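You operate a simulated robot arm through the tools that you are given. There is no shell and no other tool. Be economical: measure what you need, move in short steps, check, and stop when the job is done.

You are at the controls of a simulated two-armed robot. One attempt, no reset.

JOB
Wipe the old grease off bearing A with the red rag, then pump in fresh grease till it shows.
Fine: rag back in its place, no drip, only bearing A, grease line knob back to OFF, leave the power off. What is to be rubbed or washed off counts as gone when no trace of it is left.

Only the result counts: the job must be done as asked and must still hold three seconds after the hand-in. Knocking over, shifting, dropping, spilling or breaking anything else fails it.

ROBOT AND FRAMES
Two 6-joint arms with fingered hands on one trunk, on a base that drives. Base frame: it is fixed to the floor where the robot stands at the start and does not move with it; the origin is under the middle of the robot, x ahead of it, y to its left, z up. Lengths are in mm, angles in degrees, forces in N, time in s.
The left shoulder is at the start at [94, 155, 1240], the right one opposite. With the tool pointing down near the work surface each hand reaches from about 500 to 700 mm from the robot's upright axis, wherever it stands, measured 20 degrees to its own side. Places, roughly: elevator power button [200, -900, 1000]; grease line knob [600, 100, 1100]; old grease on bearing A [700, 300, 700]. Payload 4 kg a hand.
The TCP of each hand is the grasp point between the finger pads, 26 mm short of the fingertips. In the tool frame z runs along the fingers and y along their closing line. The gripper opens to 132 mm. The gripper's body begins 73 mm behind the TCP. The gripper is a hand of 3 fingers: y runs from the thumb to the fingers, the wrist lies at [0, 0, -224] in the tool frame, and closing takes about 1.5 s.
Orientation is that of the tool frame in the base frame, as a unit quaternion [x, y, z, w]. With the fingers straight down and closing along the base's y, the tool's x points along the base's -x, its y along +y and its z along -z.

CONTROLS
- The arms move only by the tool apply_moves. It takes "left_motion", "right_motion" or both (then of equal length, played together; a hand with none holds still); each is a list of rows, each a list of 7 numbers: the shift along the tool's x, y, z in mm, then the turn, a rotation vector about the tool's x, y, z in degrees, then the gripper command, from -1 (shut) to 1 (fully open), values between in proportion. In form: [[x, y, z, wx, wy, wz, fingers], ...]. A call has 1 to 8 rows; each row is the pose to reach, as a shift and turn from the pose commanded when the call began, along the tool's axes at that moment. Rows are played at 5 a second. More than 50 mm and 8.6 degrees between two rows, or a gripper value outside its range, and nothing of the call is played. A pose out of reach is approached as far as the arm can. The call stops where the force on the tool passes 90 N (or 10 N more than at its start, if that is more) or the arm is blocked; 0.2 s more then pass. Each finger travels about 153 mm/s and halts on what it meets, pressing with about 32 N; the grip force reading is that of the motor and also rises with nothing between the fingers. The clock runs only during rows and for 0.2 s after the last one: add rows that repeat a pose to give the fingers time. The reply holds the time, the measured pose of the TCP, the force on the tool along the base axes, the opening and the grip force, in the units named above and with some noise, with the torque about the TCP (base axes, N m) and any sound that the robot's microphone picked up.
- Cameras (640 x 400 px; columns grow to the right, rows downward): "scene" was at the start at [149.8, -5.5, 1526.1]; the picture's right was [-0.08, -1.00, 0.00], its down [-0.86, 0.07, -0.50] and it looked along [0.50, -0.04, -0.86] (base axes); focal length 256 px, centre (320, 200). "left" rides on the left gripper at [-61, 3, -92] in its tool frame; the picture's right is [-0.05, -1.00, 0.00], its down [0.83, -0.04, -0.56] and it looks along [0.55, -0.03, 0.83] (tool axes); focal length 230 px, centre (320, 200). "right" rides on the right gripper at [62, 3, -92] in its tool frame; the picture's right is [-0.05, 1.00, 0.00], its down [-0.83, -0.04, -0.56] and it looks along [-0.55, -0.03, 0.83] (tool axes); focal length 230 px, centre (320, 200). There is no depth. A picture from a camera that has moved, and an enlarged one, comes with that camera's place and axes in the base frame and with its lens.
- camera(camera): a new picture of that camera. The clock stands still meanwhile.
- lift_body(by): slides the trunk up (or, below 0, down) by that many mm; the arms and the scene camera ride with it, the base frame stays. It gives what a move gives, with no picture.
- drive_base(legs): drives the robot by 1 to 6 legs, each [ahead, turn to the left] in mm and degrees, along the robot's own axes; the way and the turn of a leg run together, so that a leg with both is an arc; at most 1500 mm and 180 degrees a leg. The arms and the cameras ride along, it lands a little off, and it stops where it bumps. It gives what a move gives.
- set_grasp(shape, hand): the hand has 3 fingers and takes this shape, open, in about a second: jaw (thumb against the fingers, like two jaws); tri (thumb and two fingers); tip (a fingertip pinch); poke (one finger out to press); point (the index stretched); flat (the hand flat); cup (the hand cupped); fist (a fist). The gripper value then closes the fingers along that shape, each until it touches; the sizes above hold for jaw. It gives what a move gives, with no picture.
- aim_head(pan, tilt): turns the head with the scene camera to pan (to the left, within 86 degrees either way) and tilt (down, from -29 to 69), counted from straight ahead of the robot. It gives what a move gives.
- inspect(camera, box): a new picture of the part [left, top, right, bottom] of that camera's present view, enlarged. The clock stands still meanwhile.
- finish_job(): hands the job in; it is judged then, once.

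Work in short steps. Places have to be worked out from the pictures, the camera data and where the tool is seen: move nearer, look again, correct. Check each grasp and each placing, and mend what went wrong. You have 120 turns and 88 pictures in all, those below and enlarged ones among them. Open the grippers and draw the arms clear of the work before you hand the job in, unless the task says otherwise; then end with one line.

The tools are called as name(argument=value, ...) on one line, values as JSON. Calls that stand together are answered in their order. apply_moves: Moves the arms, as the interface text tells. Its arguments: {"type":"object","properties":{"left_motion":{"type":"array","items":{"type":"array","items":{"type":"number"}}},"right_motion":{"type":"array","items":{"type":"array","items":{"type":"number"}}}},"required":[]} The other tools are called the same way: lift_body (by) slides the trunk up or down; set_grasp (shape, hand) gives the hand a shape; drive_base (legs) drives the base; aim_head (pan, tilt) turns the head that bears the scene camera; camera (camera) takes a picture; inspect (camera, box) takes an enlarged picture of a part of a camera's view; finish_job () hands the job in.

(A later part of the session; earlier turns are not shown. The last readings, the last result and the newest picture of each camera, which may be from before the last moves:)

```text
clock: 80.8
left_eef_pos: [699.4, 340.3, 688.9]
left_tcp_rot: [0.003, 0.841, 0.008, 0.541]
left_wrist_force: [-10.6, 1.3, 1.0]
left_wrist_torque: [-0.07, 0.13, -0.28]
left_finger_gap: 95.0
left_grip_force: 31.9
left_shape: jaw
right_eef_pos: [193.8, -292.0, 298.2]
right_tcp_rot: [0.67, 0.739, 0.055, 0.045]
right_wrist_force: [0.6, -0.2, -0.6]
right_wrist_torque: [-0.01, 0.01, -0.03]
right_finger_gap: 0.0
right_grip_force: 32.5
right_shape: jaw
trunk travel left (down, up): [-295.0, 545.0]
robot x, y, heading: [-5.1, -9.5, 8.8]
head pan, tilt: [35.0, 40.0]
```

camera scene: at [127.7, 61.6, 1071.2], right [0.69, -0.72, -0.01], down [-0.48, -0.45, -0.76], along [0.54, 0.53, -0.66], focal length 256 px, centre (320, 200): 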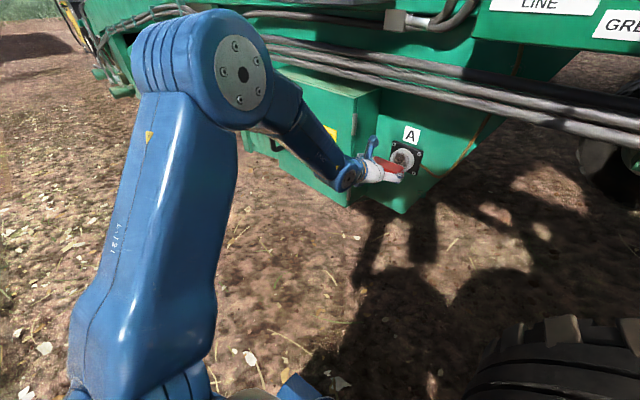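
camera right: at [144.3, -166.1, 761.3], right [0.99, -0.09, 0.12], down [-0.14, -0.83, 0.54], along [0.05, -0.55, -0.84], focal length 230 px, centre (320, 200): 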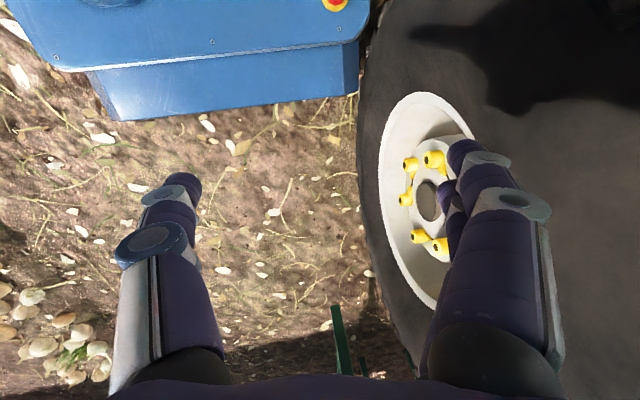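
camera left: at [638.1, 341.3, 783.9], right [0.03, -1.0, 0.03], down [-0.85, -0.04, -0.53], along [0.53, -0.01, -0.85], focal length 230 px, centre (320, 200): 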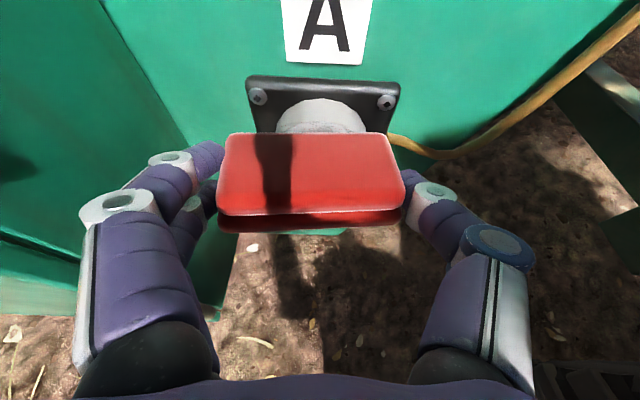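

Contact stays at ~10 N and the grip holds. I repeat a second wider round, then look.

apply_moves(left_motion=[[-15.7, 18, -1.7, 0, 0, 0, -1], [-29.4, 18, -8, 0, 0, 0, -1], [-2.1, 18, 4.5, 0, 0, 0, -1], [25.2, 18, 17.1, 0, 0, 0, -1], [25.2, -18, 17.1, 0, 0, 0, -1], [-2.1, -18, 4.5, 0, 0, 0, -1], [-29.4, -18, -8, 0, 0, 0, -1], [-2.1, 0, 4.5, 0, 0, 0, -1]])

apply_moves(left_motion=[[-20, 0, 0, 0, 0, 0, -1], [-29, 0, -8, 0, 0, 0, -1], [-2.1, 0, 5, 0, 0, 0, -1], [25, 0, 17, 0, 0, 0, -1], [0, 0, 5, 0, 0, 0, -1], [-29, 0, -8, 0, 0, 0, -1], [0, 0, -30, 0, 0, 0, -1], [25, 0, -40, 0, 0, 0, -1]])

camera(camera="left")

aim_head(pan=20, tilt=30)

inspect(camera="scene", box=[260, 160, 420, 260])

```text
clock: 82.6
left_eef_pos: [705.5, 339.7, 688.8]
left_tcp_rot: [0.003, 0.841, 0.009, 0.541]
left_wrist_force: [-0.2, -0.4, 1.0]
left_wrist_torque: [0.0, -0.01, 0.02]
left_finger_gap: 94.4
left_grip_force: 32.2
left_shape: jaw
right_eef_pos: [195.1, -291.9, 298.2]
right_tcp_rot: [0.67, 0.739, 0.056, 0.046]
right_wrist_force: [-0.6, -0.1, 0.2]
right_wrist_torque: [0.02, 0.02, 0.02]
right_finger_gap: 0.1
right_grip_force: 31.4
right_shape: jaw
trunk travel left (down, up): [-295.0, 545.0]
robot x, y, heading: [-8.9, -9.2, 9.1]
head pan, tilt: [35.0, 40.0]
```

```text
clock: 84.4
left_eef_pos: [660.7, 338.6, 682.0]
left_tcp_rot: [0.003, 0.841, 0.009, 0.541]
left_wrist_force: [-0.3, -0.7, -1.0]
left_wrist_torque: [-0.01, 0.0, 0.02]
left_finger_gap: 94.2
left_grip_force: 31.6
left_shape: jaw
right_eef_pos: [194.3, -290.8, 297.0]
right_tcp_rot: [0.671, 0.738, 0.055, 0.046]
right_wrist_force: [-0.4, -0.4, 1.0]
right_wrist_torque: [-0.01, 0.0, 0.03]
right_finger_gap: 0.2
right_grip_force: 31.6
right_shape: jaw
trunk travel left (down, up): [-295.0, 545.0]
robot x, y, heading: [-3.5, -7.7, 9.1]
head pan, tilt: [35.0, 40.0]
```

```text
36 pictures are left
camera left: at [603.1, 340.2, 776.5], right [0.03, -1.0, 0.03], down [-0.85, -0.04, -0.53], along [0.53, -0.01, -0.85], focal length 230 px, centre (320, 200)
```

left: 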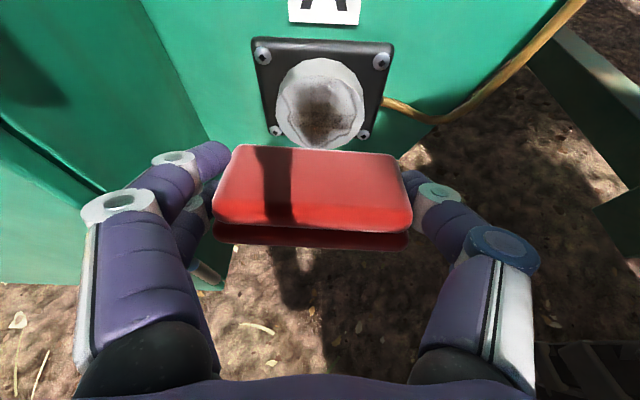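

```text
clock: 85.2
left_eef_pos: [661.2, 339.9, 682.4]
left_tcp_rot: [0.004, 0.842, 0.008, 0.54]
left_wrist_force: [-0.4, 0.0, 0.0]
left_wrist_torque: [-0.01, -0.01, 0.01]
left_finger_gap: 94.0
left_grip_force: 31.9
left_shape: jaw
right_eef_pos: [193.5, -292.1, 298.1]
right_tcp_rot: [0.67, 0.739, 0.055, 0.046]
right_wrist_force: [0.0, -0.6, 0.0]
right_wrist_torque: [0.03, -0.02, -0.01]
right_finger_gap: 0.0
right_grip_force: 31.8
right_shape: jaw
trunk travel left (down, up): [-295.0, 545.0]
robot x, y, heading: [-7.7, -10.0, 8.9]
head pan, tilt: [20.0, 30.0]
```

```text
4.00 times, centred on (340, 210) of scene
camera zoom: at [145.3, 46.4, 1086.3], right [0.48, -0.87, -0.01], down [-0.45, -0.25, -0.86], along [0.75, 0.42, -0.52], focal length 1022 px, centre (240, 160)
```

zoom: 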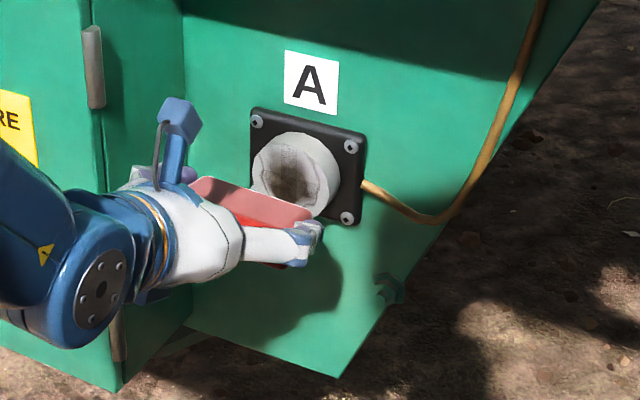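

Grease is visibly lighter but not gone; the rag slid ~9 mm into the hand. A close look at what remains.

inspect(camera="left", box=[240, 30, 400, 130])

```text
4.00 times, centred on (320, 80) of left
camera zoom: at [603.2, 340.0, 776.2], right [0.03, -1.0, 0.03], down [-0.85, -0.04, -0.53], along [0.53, -0.01, -0.85], focal length 920 px, centre (320, 680)
```

zoom: 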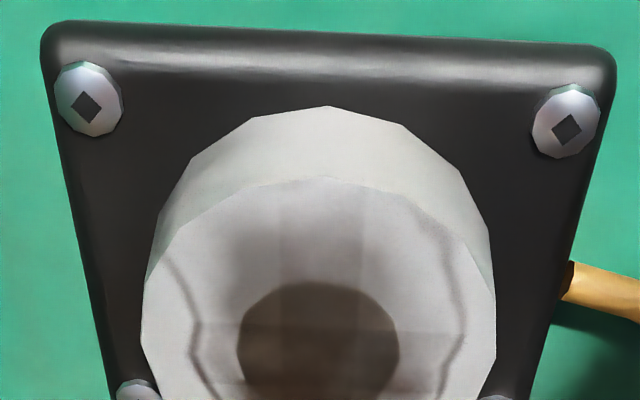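

The dark centre is the bore; brown film fades in patches around it. Face centre ≈ (742,341,668), radius 32. More vertical strokes over the whole face.

apply_moves(left_motion=[[-18, 0, 38, 0, 0, 0, -1], [-44.2, 0, 31.4, 0, 0, 0, -1], [-16.9, 0, 44, 0, 0, 0, -1], [10.4, 0, 56.5, 0, 0, 0, -1], [-16.9, 8, 44, 0, 0, 0, -1], [-44.2, 8, 31.4, 0, 0, 0, -1], [-16.9, 0, 44, 0, 0, 0, -1], [10.4, -8, 56.5, 0, 0, 0, -1]])

apply_moves(left_motion=[[-28, 0, -12.8, 0, 0, 0, -1], [-55, 0, -25, 0, 0, 0, -1], [-28, 8, -12.8, 0, 0, 0, -1], [0, 8, 0, 0, 0, 0, -1], [-28, -8, -12.8, 0, 0, 0, -1], [-55, -8, -25, 0, 0, 0, -1], [-28, 0, -12.8, 0, 0, 0, -1], [0, 0, 0, 0, 0, 0, -1]])

```text
clock: 87.0
left_eef_pos: [708.0, 334.4, 649.2]
left_tcp_rot: [0.003, 0.841, 0.008, 0.541]
left_wrist_force: [-0.8, -0.4, 0.7]
left_wrist_torque: [0.01, 0.01, 0.01]
left_finger_gap: 93.8
left_grip_force: 32.3
left_shape: jaw
right_eef_pos: [194.6, -291.3, 296.6]
right_tcp_rot: [0.67, 0.739, 0.055, 0.046]
right_wrist_force: [0.5, -0.4, 0.1]
right_wrist_torque: [0.03, 0.03, 0.0]
right_finger_gap: 0.0
right_grip_force: 32.1
right_shape: jaw
trunk travel left (down, up): [-295.0, 545.0]
robot x, y, heading: [-7.3, -6.8, 8.9]
head pan, tilt: [20.0, 30.0]
```

```text
clock: 88.8
left_eef_pos: [708.0, 332.0, 649.5]
left_tcp_rot: [0.003, 0.841, 0.009, 0.54]
left_wrist_force: [-0.4, -0.1, -0.8]
left_wrist_torque: [0.01, -0.01, 0.01]
left_finger_gap: 93.8
left_grip_force: 32.2
left_shape: jaw
right_eef_pos: [193.0, -291.1, 297.6]
right_tcp_rot: [0.669, 0.74, 0.054, 0.045]
right_wrist_force: [-0.8, -0.3, -0.1]
right_wrist_torque: [0.01, 0.03, 0.02]
right_finger_gap: 0.0
right_grip_force: 31.6
right_shape: jaw
trunk travel left (down, up): [-295.0, 545.0]
robot x, y, heading: [-5.8, -9.6, 9.0]
head pan, tilt: [20.0, 30.0]
```

No contact force at the end of the strokes. I go back to mid-face and step in until contact shows.

apply_moves(left_motion=[[-26.4, 8, -12.1, 0, 0, 0, -1], [-27.6, 8, -9.4, 0, 0, 0, -1], [-28.5, 8, -7.6, 0, 0, 0, -1], [-29.3, 8, -5.8, 0, 0, 0, -1]])

camera(camera="left")

inspect(camera="scene", box=[290, 170, 370, 220])

```text
clock: 89.8
left_eef_pos: [713.8, 341.8, 679.1]
left_tcp_rot: [0.002, 0.842, 0.01, 0.54]
left_wrist_force: [-4.1, 0.3, -2.5]
left_wrist_torque: [-0.01, 0.04, 0.1]
left_finger_gap: 94.2
left_grip_force: 32.0
left_shape: jaw
right_eef_pos: [194.2, -291.1, 297.5]
right_tcp_rot: [0.669, 0.739, 0.054, 0.046]
right_wrist_force: [1.0, -0.4, -0.3]
right_wrist_torque: [-0.01, 0.0, -0.01]
right_finger_gap: 0.0
right_grip_force: 32.1
right_shape: jaw
trunk travel left (down, up): [-295.0, 545.0]
robot x, y, heading: [-10.4, -7.2, 8.8]
head pan, tilt: [20.0, 30.0]
```

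```text
33 pictures are left
camera left: at [655.9, 342.0, 773.7], right [0.03, -1.0, 0.03], down [-0.85, -0.04, -0.53], along [0.53, -0.01, -0.85], focal length 230 px, centre (320, 200)
```

left: 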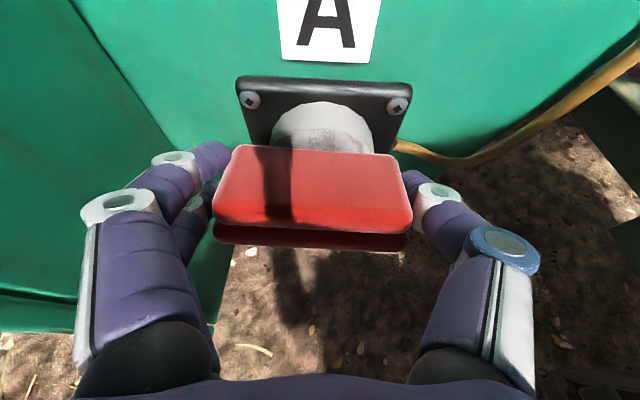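

```text
8.00 times, centred on (330, 195) of scene
camera zoom: at [145.1, 46.5, 1086.3], right [0.48, -0.87, -0.01], down [-0.45, -0.24, -0.86], along [0.75, 0.42, -0.52], focal length 2045 px, centre (240, 240)
```

zoom: 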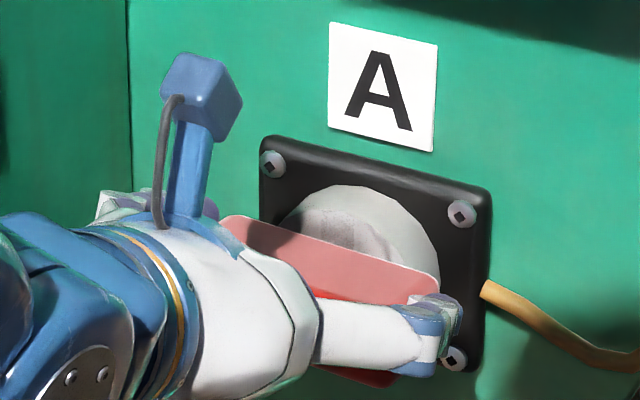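

Contact ~4 N at TCP x≈714. Stroke from here with slight extra press.

apply_moves(left_motion=[[-28.1, 0, -10.7, 0, 0, 0, -1], [-0.8, 0, 1.8, 0, 0, 0, -1], [26.5, 0, 14.3, 0, 0, 0, -1], [-0.8, 6, 1.8, 0, 0, 0, -1], [-28.1, 6, -10.7, 0, 0, 0, -1], [-0.8, -6, 1.8, 0, 0, 0, -1], [26.5, -6, 14.3, 0, 0, 0, -1], [-0.8, 0, 1.8, 0, 0, 0, -1]])

apply_moves(left_motion=[[-28.9, 0, -8.9, 0, 0, 0, -1], [-1.6, 8, 3.6, 0, 0, 0, -1], [25.7, 8, 16.1, 0, 0, 0, -1], [-1.6, -8, 3.6, 0, 0, 0, -1], [-28.9, -8, -8.9, 0, 0, 0, -1], [-1.6, 0, 3.6, 0, 0, 0, -1], [20, 0, -25, 0, 0, 0, -1], [45, 0, -35, 0, 0, 0, -1]])

inspect(camera="left", box=[200, 40, 440, 190])

```text
clock: 91.6
left_eef_pos: [714.7, 340.7, 676.6]
left_tcp_rot: [0.003, 0.842, 0.008, 0.539]
left_wrist_force: [-12.1, -1.3, -4.8]
left_wrist_torque: [0.04, 0.13, -0.54]
left_finger_gap: 94.3
left_grip_force: 32.2
left_shape: jaw
right_eef_pos: [194.1, -292.4, 297.5]
right_tcp_rot: [0.67, 0.739, 0.054, 0.047]
right_wrist_force: [-0.1, -0.3, -0.4]
right_wrist_torque: [-0.02, -0.02, 0.03]
right_finger_gap: 0.1
right_grip_force: 32.0
right_shape: jaw
trunk travel left (down, up): [-295.0, 545.0]
robot x, y, heading: [-1.2, -5.8, 9.0]
head pan, tilt: [20.0, 30.0]
```

```text
clock: 93.4
left_eef_pos: [666.5, 342.5, 651.5]
left_tcp_rot: [0.004, 0.841, 0.008, 0.54]
left_wrist_force: [0.1, -1.1, -0.8]
left_wrist_torque: [0.01, -0.05, 0.03]
left_finger_gap: 80.0
left_grip_force: 32.2
left_shape: jaw
right_eef_pos: [193.8, -291.7, 297.4]
right_tcp_rot: [0.67, 0.739, 0.053, 0.046]
right_wrist_force: [0.7, -0.7, 0.6]
right_wrist_torque: [0.0, 0.0, -0.02]
right_finger_gap: 0.0
right_grip_force: 31.8
right_shape: jaw
trunk travel left (down, up): [-295.0, 545.0]
robot x, y, heading: [-6.5, -8.4, 8.7]
head pan, tilt: [20.0, 30.0]
```

```text
2.67 times, centred on (320, 115) of left
camera zoom: at [608.6, 341.9, 745.6], right [0.02, -1.0, 0.03], down [-0.85, -0.04, -0.53], along [0.53, -0.01, -0.85], focal length 614 px, centre (320, 427)
```

zoom: 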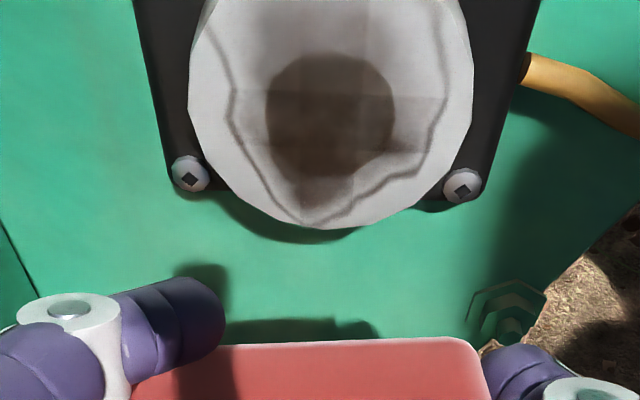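

The gap fell to 80 mm, so the rag has shifted in the grip. I check it.

camera(camera="left")

inspect(camera="scene", box=[250, 170, 370, 245])

```text
30 pictures are left
camera left: at [608.6, 341.9, 745.6], right [0.02, -1.0, 0.03], down [-0.85, -0.04, -0.53], along [0.53, -0.01, -0.85], focal length 230 px, centre (320, 200)
```

left: 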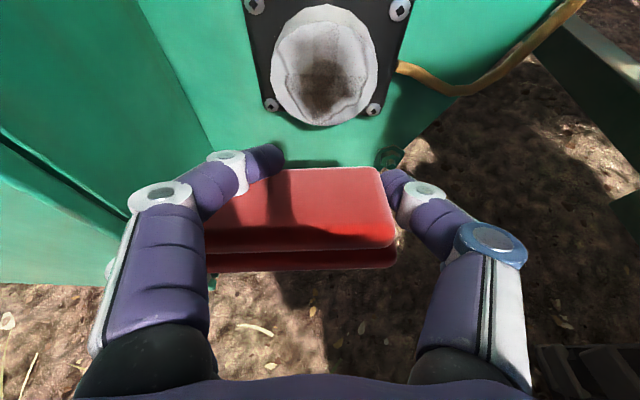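

```text
5.33 times, centred on (310, 208) of scene
camera zoom: at [145.8, 46.6, 1086.2], right [0.48, -0.88, -0.01], down [-0.45, -0.24, -0.86], along [0.75, 0.42, -0.52], focal length 1363 px, centre (373, 160)
```

zoom: 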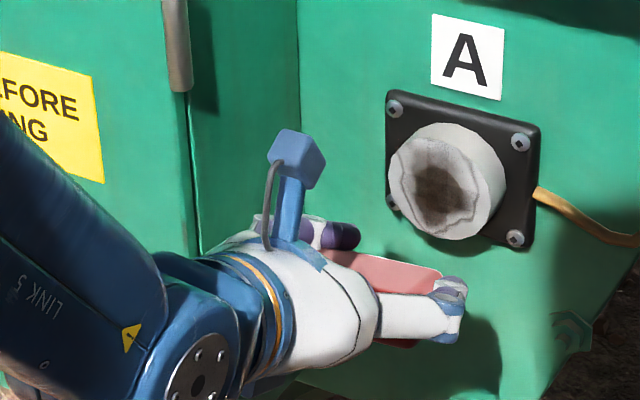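

The left fingers now straddle the rag's end (wedged, still secure), and the tips can pass either side of the boss. I approach mid-face carefully in this hold and feel for contact.

apply_moves(left_motion=[[-24, -1, 14, 0, 0, 0, -1], [-47, -1, 28, 0, 0, 0, -1], [-48.7, -1, 31.6, 0, 0, 0, -1], [-50.3, -1, 35.2, 0, 0, 0, -1], [-52, -1, 38.9, 0, 0, 0, -1]])

inspect(camera="left", box=[160, 50, 480, 250])

```text
clock: 94.6
left_eef_pos: [720.6, 339.3, 682.8]
left_tcp_rot: [0.003, 0.842, 0.009, 0.54]
left_wrist_force: [-25.7, 0.7, -0.8]
left_wrist_torque: [0.06, 0.03, -0.25]
left_finger_gap: 81.4
left_grip_force: 32.2
left_shape: jaw
right_eef_pos: [194.2, -292.2, 298.3]
right_tcp_rot: [0.67, 0.739, 0.056, 0.047]
right_wrist_force: [-0.8, 0.3, 0.4]
right_wrist_torque: [0.0, -0.01, 0.04]
right_finger_gap: 0.1
right_grip_force: 32.2
right_shape: jaw
trunk travel left (down, up): [-295.0, 545.0]
robot x, y, heading: [-8.7, -10.0, 9.1]
head pan, tilt: [20.0, 30.0]
```

```text
2.00 times, centred on (320, 150) of left
camera zoom: at [662.9, 340.9, 777.3], right [0.03, -1.0, 0.03], down [-0.85, -0.04, -0.52], along [0.52, -0.01, -0.85], focal length 460 px, centre (320, 300)
```

zoom: 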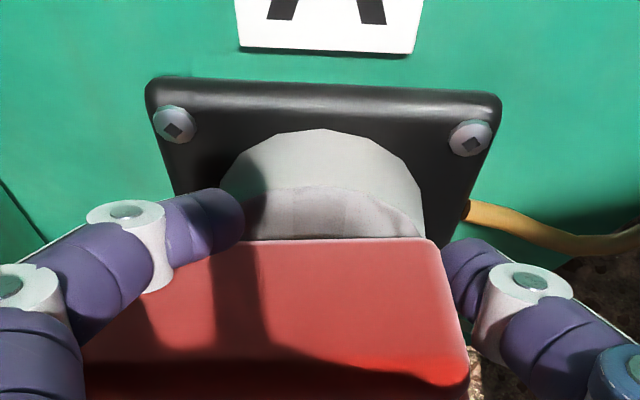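

Firm contact (~26 N). I shift 6 mm left so the fingertip clears the boss, ease a little, and make vertical strokes.

apply_moves(left_motion=[[0.4, 6, -0.9, 0, 0, 0, -1], [-25, 6, -12.6, 0, 0, 0, -1], [0.4, 6, -0.9, 0, 0, 0, -1], [27.7, 6, 11.6, 0, 0, 0, -1], [0.4, 6, -0.9, 0, 0, 0, -1], [-25, 6, -12.6, 0, 0, 0, -1], [0.4, 6, -0.9, 0, 0, 0, -1], [27.7, 6, 11.6, 0, 0, 0, -1]])

inspect(camera="left", box=[160, 50, 480, 250])

```text
clock: 96.4
left_eef_pos: [719.3, 347.3, 657.5]
left_tcp_rot: [0.003, 0.841, 0.009, 0.541]
left_wrist_force: [-10.4, 2.1, 3.7]
left_wrist_torque: [-0.03, -0.14, 0.1]
left_finger_gap: 81.3
left_grip_force: 31.9
left_shape: jaw
right_eef_pos: [194.1, -291.0, 297.8]
right_tcp_rot: [0.669, 0.739, 0.055, 0.047]
right_wrist_force: [0.5, -0.1, 0.2]
right_wrist_torque: [-0.03, 0.02, 0.04]
right_finger_gap: 0.0
right_grip_force: 32.1
right_shape: jaw
trunk travel left (down, up): [-295.0, 545.0]
robot x, y, heading: [-5.2, -6.4, 8.9]
head pan, tilt: [20.0, 30.0]
```

```text
2.00 times, centred on (320, 150) of left
camera zoom: at [662.2, 347.7, 751.7], right [0.03, -1.0, 0.03], down [-0.85, -0.04, -0.53], along [0.53, -0.01, -0.85], focal length 460 px, centre (320, 300)
```

zoom: 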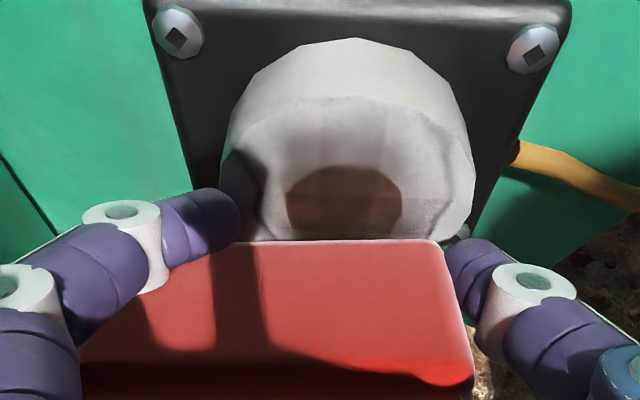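

It works well: the face is much cleaner. Another round, covering the right side and the lower part.

apply_moves(left_motion=[[11, 0, 5.5, 0, 0, 0, -1], [-12, -5, -5, 0, 0, 0, -1], [-24.5, -10, -10.5, 0, 0, 0, -1], [-48, -10, -21, 0, 0, 0, -1], [-24.5, -10, -10.5, 0, 0, 0, -1], [0, -10, 1, 0, 0, 0, -1], [11, -10, 5.5, 0, 0, 0, -1], [-12, -10, -4.5, 0, 0, 0, -1]])

apply_moves(left_motion=[[12, 0, 6, 0, 0, 0, -1], [23, 5, 10.5, 0, 0, 0, -1], [0, 10, 0.5, 0, 0, 0, -1], [-24, 10, -10.5, 0, 0, 0, -1], [0, 10, 0.5, 0, 0, 0, -1], [23, 5, 10.5, 0, 0, 0, -1], [25, 5, -25, 0, 0, 0, -1], [30, 5, -55, 0, 0, 0, -1]])

inspect(camera="left", box=[200, 0, 440, 150])

```text
clock: 98.2
left_eef_pos: [720.2, 338.6, 665.1]
left_tcp_rot: [0.003, 0.841, 0.009, 0.541]
left_wrist_force: [-12.8, 4.9, -4.9]
left_wrist_torque: [-0.13, 0.04, 0.62]
left_finger_gap: 84.4
left_grip_force: 32.1
left_shape: jaw
right_eef_pos: [192.8, -291.8, 299.0]
right_tcp_rot: [0.669, 0.739, 0.055, 0.048]
right_wrist_force: [-0.1, 0.0, -0.4]
right_wrist_torque: [-0.01, 0.01, -0.02]
right_finger_gap: 0.0
right_grip_force: 31.9
right_shape: jaw
trunk travel left (down, up): [-295.0, 545.0]
robot x, y, heading: [-7.0, -8.6, 8.8]
head pan, tilt: [20.0, 30.0]
```

```text
clock: 100.0
left_eef_pos: [659.5, 341.0, 660.9]
left_tcp_rot: [0.004, 0.842, 0.008, 0.54]
left_wrist_force: [-0.5, -0.2, -0.8]
left_wrist_torque: [-0.01, 0.01, -0.01]
left_finger_gap: 80.2
left_grip_force: 31.8
left_shape: jaw
right_eef_pos: [193.8, -292.8, 297.3]
right_tcp_rot: [0.67, 0.739, 0.055, 0.046]
right_wrist_force: [0.6, 0.4, 0.3]
right_wrist_torque: [0.01, -0.02, 0.0]
right_finger_gap: 0.0
right_grip_force: 32.1
right_shape: jaw
trunk travel left (down, up): [-295.0, 545.0]
robot x, y, heading: [-6.1, -6.8, 9.0]
head pan, tilt: [20.0, 30.0]
```

```text
2.67 times, centred on (320, 75) of left
camera zoom: at [602.4, 341.2, 754.8], right [0.02, -1.0, 0.03], down [-0.85, -0.04, -0.53], along [0.53, -0.01, -0.85], focal length 614 px, centre (320, 533)
```

zoom: 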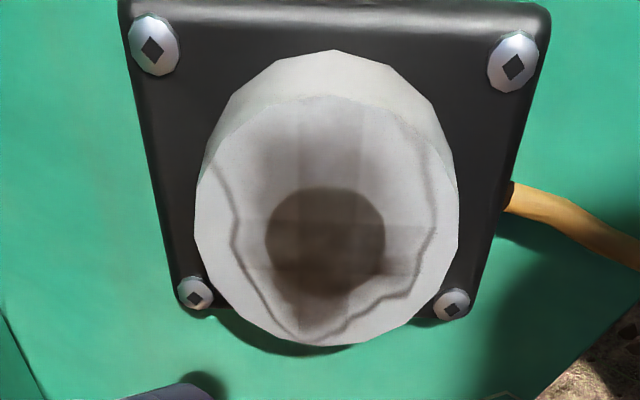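

Only thin traces remain, mainly low on the face. More strokes concentrated on the lower half, then full height.

apply_moves(left_motion=[[-12, 2, 26, 0, 0, 0, -1], [-24.2, 2, 52.7, 0, 0, 0, -1], [-11.9, 2, 62.5, 0, 0, 0, -1], [-25.5, 2, 56.4, 0, 0, 0, -1], [-39.1, -3, 50.1, 0, 0, 0, -1], [-11.9, -3, 62.7, 0, 0, 0, -1], [-39.1, 4, 50.1, 0, 0, 0, -1], [-11.9, 4, 62.7, 0, 0, 0, -1]])

apply_moves(left_motion=[[-13.6, -8, -5.5, 0, 0, 0, -1], [0, -8, 1, 0, 0, 0, -1], [-27, -4, -11.5, 0, 0, 0, -1], [0, 0, 1, 0, 0, 0, -1], [-27, 0, -11.5, 0, 0, 0, -1], [-51.8, -4, -23, 0, 0, 0, -1], [-27, -2, -11.5, 0, 0, 0, -1], [0, -2, 1, 0, 0, 0, -1]])

apply_moves(left_motion=[[-13.6, 4, -5.5, 0, 0, 0, -1], [-36, 4, -16, 0, 0, 0, -1], [-52, 4, -23, 0, 0, 0, -1], [-27, -4, -11.5, 0, 0, 0, -1], [0, -4, 1, 0, 0, 0, -1], [-27, 0, -11.5, 0, 0, 0, -1], [0, 0, 1, 0, 0, 0, -1], [0, 0, -40, 0, 0, 0, -1]])

inspect(camera="left", box=[200, 0, 440, 150])

```text
clock: 101.8
left_eef_pos: [722.3, 345.2, 650.4]
left_tcp_rot: [0.003, 0.839, 0.01, 0.544]
left_wrist_force: [-27.3, 1.0, 7.4]
left_wrist_torque: [-0.05, -0.28, -0.02]
left_finger_gap: 80.2
left_grip_force: 32.2
left_shape: jaw
right_eef_pos: [193.3, -290.3, 298.3]
right_tcp_rot: [0.669, 0.739, 0.056, 0.047]
right_wrist_force: [0.9, -0.4, 0.2]
right_wrist_torque: [0.01, -0.02, 0.01]
right_finger_gap: 0.0
right_grip_force: 32.4
right_shape: jaw
trunk travel left (down, up): [-295.0, 545.0]
robot x, y, heading: [-5.9, -8.5, 8.8]
head pan, tilt: [20.0, 30.0]
```

```text
clock: 103.6
left_eef_pos: [722.0, 345.7, 647.9]
left_tcp_rot: [0.003, 0.841, 0.008, 0.541]
left_wrist_force: [-13.0, 3.5, 1.4]
left_wrist_torque: [0.04, -0.09, 0.44]
left_finger_gap: 82.4
left_grip_force: 31.9
left_shape: jaw
right_eef_pos: [193.3, -290.4, 299.3]
right_tcp_rot: [0.67, 0.739, 0.055, 0.048]
right_wrist_force: [0.4, -1.2, 0.0]
right_wrist_torque: [0.01, -0.01, 0.02]
right_finger_gap: 0.1
right_grip_force: 32.1
right_shape: jaw
trunk travel left (down, up): [-295.0, 545.0]
robot x, y, heading: [-7.5, -7.8, 8.9]
head pan, tilt: [20.0, 30.0]
```

```text
clock: 105.4
left_eef_pos: [686.3, 341.6, 664.6]
left_tcp_rot: [0.004, 0.84, 0.009, 0.542]
left_wrist_force: [-0.4, -0.3, -0.3]
left_wrist_torque: [-0.03, 0.02, -0.02]
left_finger_gap: 80.0
left_grip_force: 31.8
left_shape: jaw
right_eef_pos: [194.0, -291.9, 297.4]
right_tcp_rot: [0.67, 0.739, 0.056, 0.047]
right_wrist_force: [-0.4, -0.1, -0.2]
right_wrist_torque: [0.02, 0.0, 0.01]
right_finger_gap: 0.0
right_grip_force: 32.1
right_shape: jaw
trunk travel left (down, up): [-295.0, 545.0]
robot x, y, heading: [-3.1, -6.5, 9.0]
head pan, tilt: [20.0, 30.0]
```

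```text
2.67 times, centred on (320, 75) of left
camera zoom: at [626.7, 343.1, 758.0], right [0.02, -1.0, 0.03], down [-0.85, -0.03, -0.53], along [0.53, -0.01, -0.85], focal length 614 px, centre (320, 533)
```

zoom: 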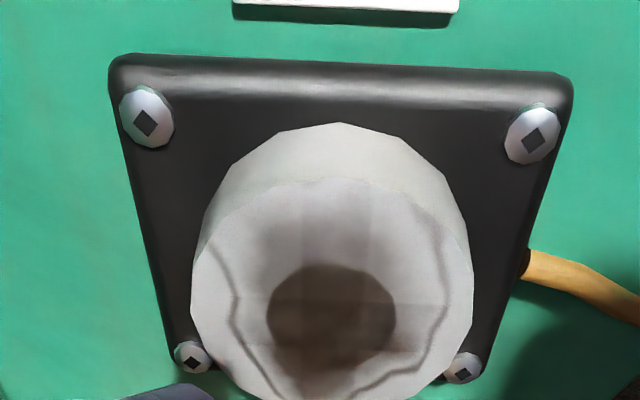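

Traces still remain; rubbing is slow but gaining. I run several longer scrubbing cycles before looking again.

apply_moves(left_motion=[[-7, 1, 16, 0, 0, 0, -1], [-14.6, 1, 32, 0, 0, 0, -1], [-42, 1, 20, 0, 0, 0, -1], [2, 1, 40.5, 0, 0, 0, -1], [-42, -3, 20, 0, 0, 0, -1], [2, -3, 40.5, 0, 0, 0, -1], [-42, 4, 20, 0, 0, 0, -1], [-14.6, 1, 32.5, 0, 0, 0, -1]])

apply_moves(left_motion=[[-27.3, 0, -11.5, 0, 0, 0, -1], [16.4, 0, 8.8, 0, 0, 0, -1], [-27.3, -5, -11.5, 0, 0, 0, -1], [16.4, -5, 8.8, 0, 0, 0, -1], [-27.3, 4, -11.5, 0, 0, 0, -1], [16.4, 4, 8.8, 0, 0, 0, -1], [-27.3, 0, -11.5, 0, 0, 0, -1], [0, 0, 0.5, 0, 0, 0, -1]])

apply_moves(left_motion=[[-27.3, 0, -11.5, 0, 0, 0, -1], [16.4, 0, 8.8, 0, 0, 0, -1], [-27.3, -5, -11.5, 0, 0, 0, -1], [16.4, -5, 8.8, 0, 0, 0, -1], [-27.3, 4, -11.5, 0, 0, 0, -1], [16.4, 4, 8.8, 0, 0, 0, -1], [-27.3, 0, -11.5, 0, 0, 0, -1], [0, 0, 0.5, 0, 0, 0, -1]])

apply_moves(left_motion=[[16.4, 0, 8.8, 0, 0, 0, -1], [-27.3, 0, -11.5, 0, 0, 0, -1], [16.4, -5, 8.8, 0, 0, 0, -1], [-27.3, -5, -11.5, 0, 0, 0, -1], [16.4, 4, 8.8, 0, 0, 0, -1], [-10, 0, -4.5, 0, 0, 0, -1], [-7, 0, -25, 0, 0, 0, -1], [0, 0, -45, 0, 0, 0, -1]])

inspect(camera="left", box=[200, 0, 440, 150])

```text
clock: 107.2
left_eef_pos: [722.5, 343.4, 667.7]
left_tcp_rot: [0.002, 0.84, 0.01, 0.543]
left_wrist_force: [-16.8, 6.0, 8.1]
left_wrist_torque: [0.2, -0.31, 0.42]
left_finger_gap: 82.8
left_grip_force: 32.3
left_shape: jaw
right_eef_pos: [193.6, -291.7, 298.8]
right_tcp_rot: [0.669, 0.739, 0.056, 0.047]
right_wrist_force: [0.5, 0.0, 0.2]
right_wrist_torque: [0.02, -0.02, 0.03]
right_finger_gap: 0.0
right_grip_force: 32.0
right_shape: jaw
trunk travel left (down, up): [-295.0, 545.0]
robot x, y, heading: [-4.8, -6.8, 8.8]
head pan, tilt: [20.0, 30.0]
```

```text
clock: 109.0
left_eef_pos: [725.4, 344.3, 665.3]
left_tcp_rot: [0.002, 0.84, 0.009, 0.542]
left_wrist_force: [-4.5, 6.7, 4.9]
left_wrist_torque: [0.07, -0.13, 0.03]
left_finger_gap: 82.7
left_grip_force: 32.1
left_shape: jaw
right_eef_pos: [193.9, -290.4, 299.1]
right_tcp_rot: [0.669, 0.739, 0.054, 0.046]
right_wrist_force: [0.2, -1.0, 0.1]
right_wrist_torque: [-0.02, 0.0, -0.02]
right_finger_gap: 0.0
right_grip_force: 32.1
right_shape: jaw
trunk travel left (down, up): [-295.0, 545.0]
robot x, y, heading: [-5.9, -7.6, 9.1]
head pan, tilt: [20.0, 30.0]
```

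```text
clock: 110.8
left_eef_pos: [724.2, 346.0, 662.4]
left_tcp_rot: [0.002, 0.84, 0.008, 0.542]
left_wrist_force: [-4.7, 4.1, 2.5]
left_wrist_torque: [0.07, -0.11, 0.23]
left_finger_gap: 82.0
left_grip_force: 31.7
left_shape: jaw
right_eef_pos: [194.7, -291.8, 299.4]
right_tcp_rot: [0.669, 0.74, 0.055, 0.047]
right_wrist_force: [-0.7, 0.1, 0.0]
right_wrist_torque: [-0.02, -0.03, -0.03]
right_finger_gap: 0.1
right_grip_force: 32.2
right_shape: jaw
trunk travel left (down, up): [-295.0, 545.0]
robot x, y, heading: [-5.4, -12.1, 9.1]
head pan, tilt: [20.0, 30.0]
```

```text
clock: 112.6
left_eef_pos: [681.0, 343.0, 680.5]
left_tcp_rot: [0.004, 0.842, 0.008, 0.54]
left_wrist_force: [0.3, -0.8, -1.1]
left_wrist_torque: [-0.02, -0.02, -0.01]
left_finger_gap: 79.8
left_grip_force: 31.9
left_shape: jaw
right_eef_pos: [193.6, -291.2, 298.2]
right_tcp_rot: [0.67, 0.739, 0.055, 0.047]
right_wrist_force: [0.5, 0.7, -0.3]
right_wrist_torque: [0.0, 0.02, 0.01]
right_finger_gap: 0.0
right_grip_force: 32.6
right_shape: jaw
trunk travel left (down, up): [-295.0, 545.0]
robot x, y, heading: [-3.6, -10.1, 9.0]
head pan, tilt: [20.0, 30.0]
```

```text
2.67 times, centred on (320, 75) of left
camera zoom: at [622.8, 344.3, 774.5], right [0.03, -1.0, 0.03], down [-0.85, -0.04, -0.53], along [0.53, -0.01, -0.85], focal length 614 px, centre (320, 533)
```

zoom: 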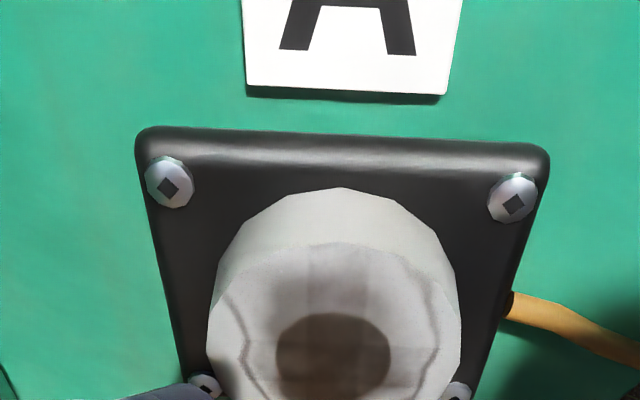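

Somewhat lighter. I check how the rag now sits in the hand and whether its edge is square to the face.

camera(camera="left")

inspect(camera="scene", box=[270, 165, 350, 215])

```text
23 pictures are left
camera left: at [622.8, 344.3, 774.5], right [0.03, -1.0, 0.03], down [-0.85, -0.04, -0.53], along [0.53, -0.01, -0.85], focal length 230 px, centre (320, 200)
```

left: 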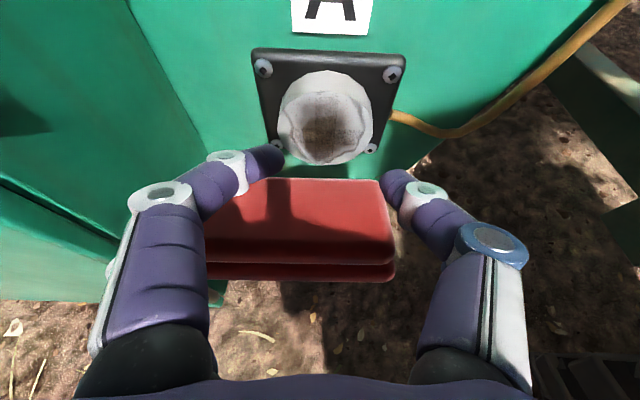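

```text
8.00 times, centred on (310, 190) of scene
camera zoom: at [145.1, 46.5, 1086.4], right [0.48, -0.88, -0.01], down [-0.45, -0.24, -0.86], along [0.75, 0.42, -0.52], focal length 2045 px, centre (400, 280)
```

zoom: 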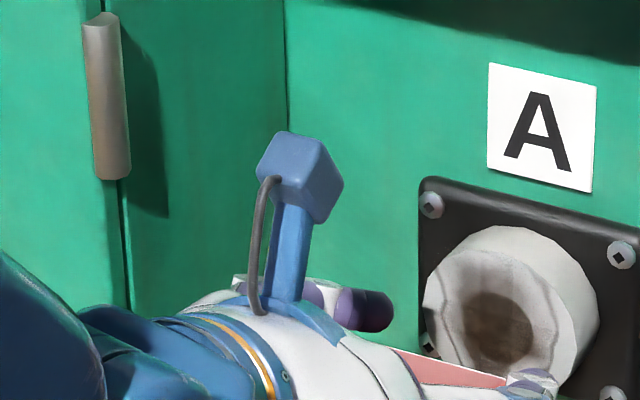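

The rag has been pushed back in the hand and a fingertip now leads on the left, so I must regrip it. I return to the pump box: reverse 400, turn −11°, raise the trunk, and approach part way.

drive_base(legs=[[-400, 0], [0, -11]])

lift_body(by=400)

lift_body(by=145)

apply_moves(left_motion=[[-12, 0, -6, 0, 0, 0, -1], [-24, 0, -12, 0, 0, 0, -1], [-36, 0, -18, 0, 0, 0, -1]])

drive_base(legs=[[220, 0]])

camera(camera="left")

```text
clock: 115.8
left_eef_pos: [343.7, 145.6, 679.0]
left_tcp_rot: [0.084, 0.837, -0.043, 0.539]
left_wrist_force: [0.2, 0.2, -0.6]
left_wrist_torque: [-0.01, 0.01, 0.0]
left_finger_gap: 80.0
left_grip_force: 32.1
left_shape: jaw
right_eef_pos: [-254.4, -385.9, 297.7]
right_tcp_rot: [0.737, 0.672, 0.051, 0.051]
right_wrist_force: [0.4, 0.7, 0.5]
right_wrist_torque: [0.01, 0.03, -0.02]
right_finger_gap: 0.0
right_grip_force: 32.3
right_shape: jaw
trunk travel left (down, up): [-295.0, 545.0]
robot x, y, heading: [-398.1, -70.1, -1.7]
head pan, tilt: [20.0, 30.0]
```

```text
clock: 119.7
left_eef_pos: [333.6, 145.5, 1091.8]
left_tcp_rot: [0.083, 0.832, -0.042, 0.546]
left_wrist_force: [-0.2, 1.3, -0.2]
left_wrist_torque: [0.01, 0.01, -0.03]
left_finger_gap: 79.9
left_grip_force: 31.7
left_shape: jaw
right_eef_pos: [-256.7, -383.5, 698.7]
right_tcp_rot: [0.737, 0.672, 0.056, 0.058]
right_wrist_force: [-0.1, 0.3, -0.6]
right_wrist_torque: [0.0, -0.02, 0.02]
right_finger_gap: 0.0
right_grip_force: 31.4
right_shape: jaw
trunk travel left (down, up): [-695.0, 145.0]
robot x, y, heading: [-396.9, -69.1, -1.9]
head pan, tilt: [20.0, 30.0]
```

```text
clock: 121.4
left_eef_pos: [332.5, 146.0, 1237.6]
left_tcp_rot: [0.084, 0.832, -0.043, 0.546]
left_wrist_force: [0.3, 0.5, -1.2]
left_wrist_torque: [-0.01, 0.01, -0.03]
left_finger_gap: 79.8
left_grip_force: 31.9
left_shape: jaw
right_eef_pos: [-257.4, -383.9, 844.8]
right_tcp_rot: [0.737, 0.671, 0.055, 0.058]
right_wrist_force: [0.5, -0.3, 0.6]
right_wrist_torque: [-0.01, -0.01, 0.01]
right_finger_gap: 0.0
right_grip_force: 31.9
right_shape: jaw
trunk travel left (down, up): [-840.0, 0.0]
robot x, y, heading: [-398.2, -70.3, -2.0]
head pan, tilt: [20.0, 30.0]
```

```text
clock: 122.2
left_eef_pos: [330.1, 144.6, 1279.4]
left_tcp_rot: [0.084, 0.832, -0.042, 0.546]
left_wrist_force: [-0.3, 0.1, -0.3]
left_wrist_torque: [-0.02, -0.01, 0.01]
left_finger_gap: 79.8
left_grip_force: 31.6
left_shape: jaw
right_eef_pos: [-258.2, -383.4, 845.6]
right_tcp_rot: [0.736, 0.672, 0.056, 0.058]
right_wrist_force: [-0.5, 0.4, -0.5]
right_wrist_torque: [0.01, -0.01, -0.02]
right_finger_gap: 0.0
right_grip_force: 32.1
right_shape: jaw
trunk travel left (down, up): [-840.0, 0.0]
robot x, y, heading: [-395.5, -72.1, -2.0]
head pan, tilt: [20.0, 30.0]
```

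```text
clock: 123.9
left_eef_pos: [543.4, 142.8, 1279.8]
left_tcp_rot: [0.082, 0.832, -0.041, 0.547]
left_wrist_force: [0.0, 1.7, 0.2]
left_wrist_torque: [0.01, -0.01, 0.03]
left_finger_gap: 79.4
left_grip_force: 31.9
left_shape: jaw
right_eef_pos: [-42.3, -391.8, 845.1]
right_tcp_rot: [0.735, 0.673, 0.057, 0.059]
right_wrist_force: [-0.8, 0.1, 0.2]
right_wrist_torque: [0.0, 0.02, 0.0]
right_finger_gap: 0.0
right_grip_force: 32.1
right_shape: jaw
trunk travel left (down, up): [-840.0, 0.0]
robot x, y, heading: [-178.2, -73.5, -1.9]
head pan, tilt: [20.0, 30.0]
```

```text
21 pictures are left
camera left: at [485.2, 153.5, 1373.7], right [-0.16, -0.99, 0.03], down [-0.83, 0.12, -0.54], along [0.53, -0.11, -0.84], focal length 230 px, centre (320, 200)
```

left: 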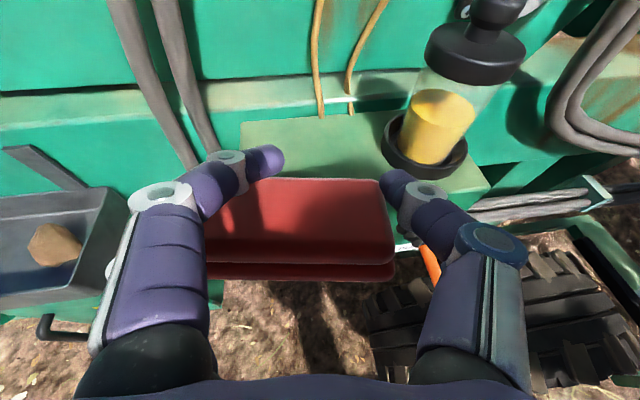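

The rag is still wedged securely. I drive 100 mm in, straighten the yaw by 10°, and hover so that the rag is over its place.

drive_base(legs=[[100, 0]])

apply_moves(left_motion=[[3, -2, 10, -4.6, 0, -2, -1], [9, -5, 29, -9.2, 0.2, -4, -1], [9, -5, 29, -9.2, 0.2, -4, -1]])

camera(camera="left")

```text
clock: 125.0
left_eef_pos: [631.6, 137.9, 1288.6]
left_tcp_rot: [0.081, 0.828, -0.04, 0.553]
left_wrist_force: [0.2, 0.1, -0.5]
left_wrist_torque: [0.0, -0.02, 0.0]
left_finger_gap: 79.7
left_grip_force: 32.0
left_shape: jaw
right_eef_pos: [50.4, -391.8, 846.4]
right_tcp_rot: [0.735, 0.673, 0.06, 0.064]
right_wrist_force: [-0.7, -0.7, 0.5]
right_wrist_torque: [0.04, -0.03, -0.02]
right_finger_gap: 0.1
right_grip_force: 31.9
right_shape: jaw
trunk travel left (down, up): [-840.0, 0.0]
robot x, y, heading: [-81.2, -82.0, -1.7]
head pan, tilt: [20.0, 30.0]
```

```text
clock: 125.8
left_eef_pos: [635.5, 141.8, 1293.6]
left_tcp_rot: [0.055, 0.83, -0.031, 0.555]
left_wrist_force: [-0.5, 0.3, -0.8]
left_wrist_torque: [0.0, -0.01, 0.0]
left_finger_gap: 80.0
left_grip_force: 31.8
left_shape: jaw
left hand out of reach, approached as far as the arm can: row 1, 2, 3
right_eef_pos: [42.6, -390.5, 846.5]
right_tcp_rot: [0.734, 0.673, 0.063, 0.068]
right_wrist_force: [0.4, -0.6, 0.0]
right_wrist_torque: [0.0, 0.01, 0.02]
right_finger_gap: 0.2
right_grip_force: 32.4
right_shape: jaw
trunk travel left (down, up): [-840.0, 0.0]
robot x, y, heading: [-80.8, -78.2, -1.6]
head pan, tilt: [20.0, 30.0]
```

```text
20 pictures are left
camera left: at [574.4, 151.4, 1386.2], right [-0.11, -0.99, 0.04], down [-0.83, 0.07, -0.55], along [0.55, -0.09, -0.83], focal length 230 px, centre (320, 200)
```

left: 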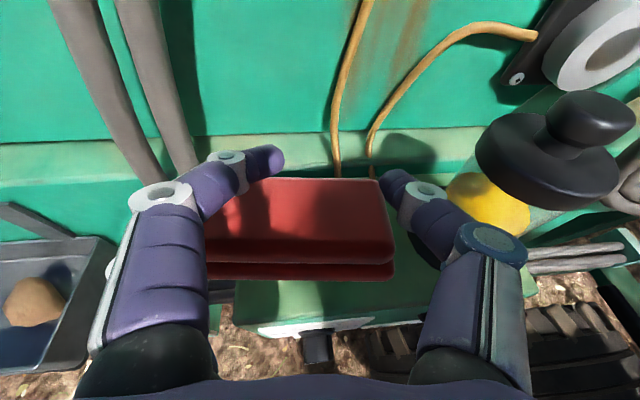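

Partly out of reach with the arm this folded. I back the base 45 mm and reach out and down instead, to hover ~30 mm above the final height.

drive_base(legs=[[-45, 0]])

apply_moves(left_motion=[[7, -1, 23, 0, 0, 0, -1], [13, -1, 46, 0, 0, 0, -1], [20, -2, 69, 0, 0, 0, -1], [26, -2, 92, 0, 0, 0, -1], [26, -2, 92, 0, 0, 0, -1]])

```text
clock: 126.7
left_eef_pos: [572.4, 143.6, 1301.3]
left_tcp_rot: [0.053, 0.827, -0.03, 0.558]
left_wrist_force: [0.6, 0.8, -0.6]
left_wrist_torque: [0.01, -0.01, 0.0]
left_finger_gap: 79.8
left_grip_force: 32.0
left_shape: jaw
right_eef_pos: [-14.4, -391.1, 849.5]
right_tcp_rot: [0.734, 0.672, 0.069, 0.072]
right_wrist_force: [0.9, 0.2, 0.3]
right_wrist_torque: [0.01, 0.01, 0.03]
right_finger_gap: 0.1
right_grip_force: 32.0
right_shape: jaw
trunk travel left (down, up): [-840.0, 0.0]
robot x, y, heading: [-124.0, -78.9, -1.8]
head pan, tilt: [20.0, 30.0]
```

```text
clock: 127.9
left_eef_pos: [675.4, 133.4, 1224.3]
left_tcp_rot: [0.054, 0.833, -0.03, 0.549]
left_wrist_force: [-0.9, -0.5, 0.1]
left_wrist_torque: [0.01, -0.08, -0.01]
left_finger_gap: 79.8
left_grip_force: 32.2
left_shape: jaw
right_eef_pos: [6.4, -389.7, 845.6]
right_tcp_rot: [0.735, 0.673, 0.06, 0.065]
right_wrist_force: [-0.2, -0.3, 0.0]
right_wrist_torque: [-0.03, 0.03, 0.0]
right_finger_gap: 0.0
right_grip_force: 32.3
right_shape: jaw
trunk travel left (down, up): [-840.0, 0.0]
robot x, y, heading: [-123.9, -77.8, -1.6]
head pan, tilt: [20.0, 30.0]
```

camera(camera="left")

```text
19 pictures are left
camera left: at [617.6, 142.6, 1317.8], right [-0.1, -0.99, 0.04], down [-0.84, 0.07, -0.54], along [0.54, -0.09, -0.84], focal length 230 px, centre (320, 200)
```

left: 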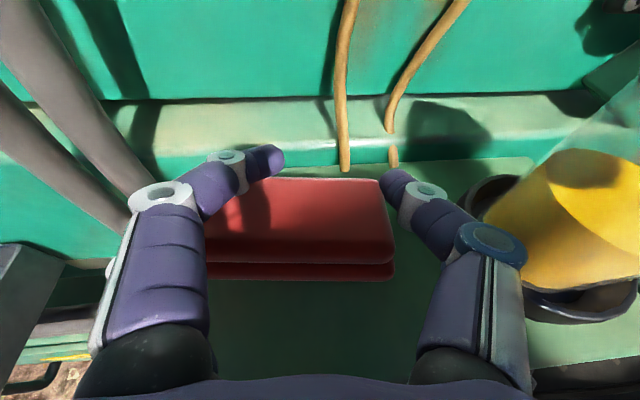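

The rag hovers ~15 mm above the box, ~12 mm too far in and ~6 mm left. I correct and lower gently until contact.

apply_moves(left_motion=[[15.3, -7.6, -5.6, 0, 0, 0, -1], [19, -7.6, -4, 0, 0, 0, -1], [21, -7.6, -3.2, 0, 0, 0, -1], [21, -7.6, -3.2, 0, 0, 0, -1]])

```text
clock: 128.9
left_eef_pos: [658.1, 126.4, 1215.1]
left_tcp_rot: [0.055, 0.83, -0.03, 0.555]
left_wrist_force: [-2.2, -0.6, 16.7]
left_wrist_torque: [0.77, -0.27, 0.03]
left_finger_gap: 80.3
left_grip_force: 31.9
left_shape: jaw
right_eef_pos: [1.9, -390.8, 846.1]
right_tcp_rot: [0.734, 0.673, 0.062, 0.066]
right_wrist_force: [-0.6, 0.6, 0.6]
right_wrist_torque: [0.03, 0.02, -0.01]
right_finger_gap: 0.0
right_grip_force: 31.6
right_shape: jaw
trunk travel left (down, up): [-840.0, 0.0]
robot x, y, heading: [-125.6, -78.9, -1.6]
head pan, tilt: [20.0, 30.0]
```

Resting on the box (≈17 N). I open gradually, shifting slightly left so the thumb stays clear of the reservoir.

apply_moves(left_motion=[[-1, 2, 0, 0, 0, 0, 0.3], [-1, 5, 0, 0, 0, 0, 0.5], [-2, 10, 0, 0, 0, 0, 0.72], [-2, 10, 0, 0, 0, 0, 0.75], [-2, 10, 0, 0, 0, 0, 0.75]])

camera(camera="left")

```text
clock: 130.1
left_eef_pos: [661.0, 137.3, 1211.7]
left_tcp_rot: [0.053, 0.833, -0.03, 0.55]
left_wrist_force: [-0.4, -1.0, -0.5]
left_wrist_torque: [0.04, 0.02, 0.01]
left_finger_gap: 115.4
left_grip_force: 0.0
left_shape: jaw
right_eef_pos: [2.7, -391.2, 846.5]
right_tcp_rot: [0.735, 0.672, 0.061, 0.065]
right_wrist_force: [-0.1, 0.6, 0.9]
right_wrist_torque: [-0.01, -0.01, 0.02]
right_finger_gap: 0.0
right_grip_force: 32.0
right_shape: jaw
trunk travel left (down, up): [-840.0, 0.0]
robot x, y, heading: [-124.5, -76.9, -2.0]
head pan, tilt: [20.0, 30.0]
```

```text
18 pictures are left
camera left: at [601.7, 146.3, 1304.7], right [-0.1, -0.99, 0.04], down [-0.83, 0.06, -0.55], along [0.54, -0.09, -0.84], focal length 230 px, centre (320, 200)
```

left: 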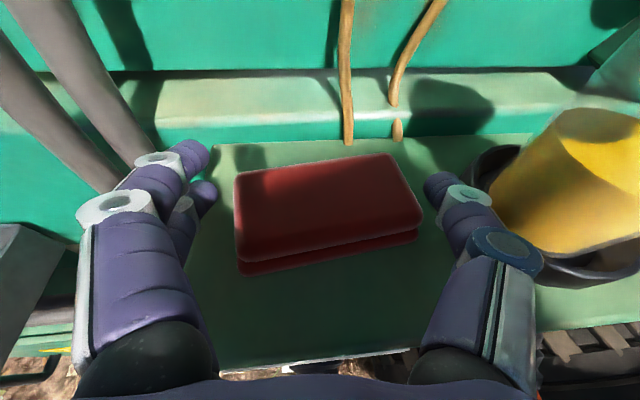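

The rag lies flat at about (668,132) with a few degrees of twist; I'll correct that at the end. Now I raise the hand and steepen it to ~60° down so that both fingers bear on the rag.

apply_moves(left_motion=[[-26, -2, -14, 0, 0, 0, 0.75], [-53, -4, -28, 0, 0, 0, 0.75], [-53, -4, -28, 0, 8.5, 0, 0.75], [-53, -4, -28, 0, 17, 0, 0.75], [-53, -4, -28, 0, 25.5, 0, 0.75], [-53, -4, -28, 0, 34, 0, 0.75], [-53, -4, -28, 0, 34, 0, 0.75]])

```text
clock: 131.6
left_eef_pos: [634.7, 128.8, 1288.5]
left_tcp_rot: [0.056, 0.953, -0.026, 0.297]
left_wrist_force: [-0.8, 0.9, 0.3]
left_wrist_torque: [0.01, -0.02, -0.01]
left_finger_gap: 115.6
left_grip_force: 0.1
left_shape: jaw
left hand out of reach, approached as far as the arm can: row 4, 5
right_eef_pos: [-13.0, -388.1, 849.8]
right_tcp_rot: [0.734, 0.672, 0.066, 0.072]
right_wrist_force: [-0.5, 0.6, 0.1]
right_wrist_torque: [0.01, -0.03, -0.01]
right_finger_gap: 0.0
right_grip_force: 32.6
right_shape: jaw
trunk travel left (down, up): [-840.0, 0.0]
robot x, y, heading: [-124.8, -78.2, -1.7]
head pan, tilt: [20.0, 30.0]
stopped in row 7 (left hand): the arm was blocked; the commanded pose is now the measured one
```

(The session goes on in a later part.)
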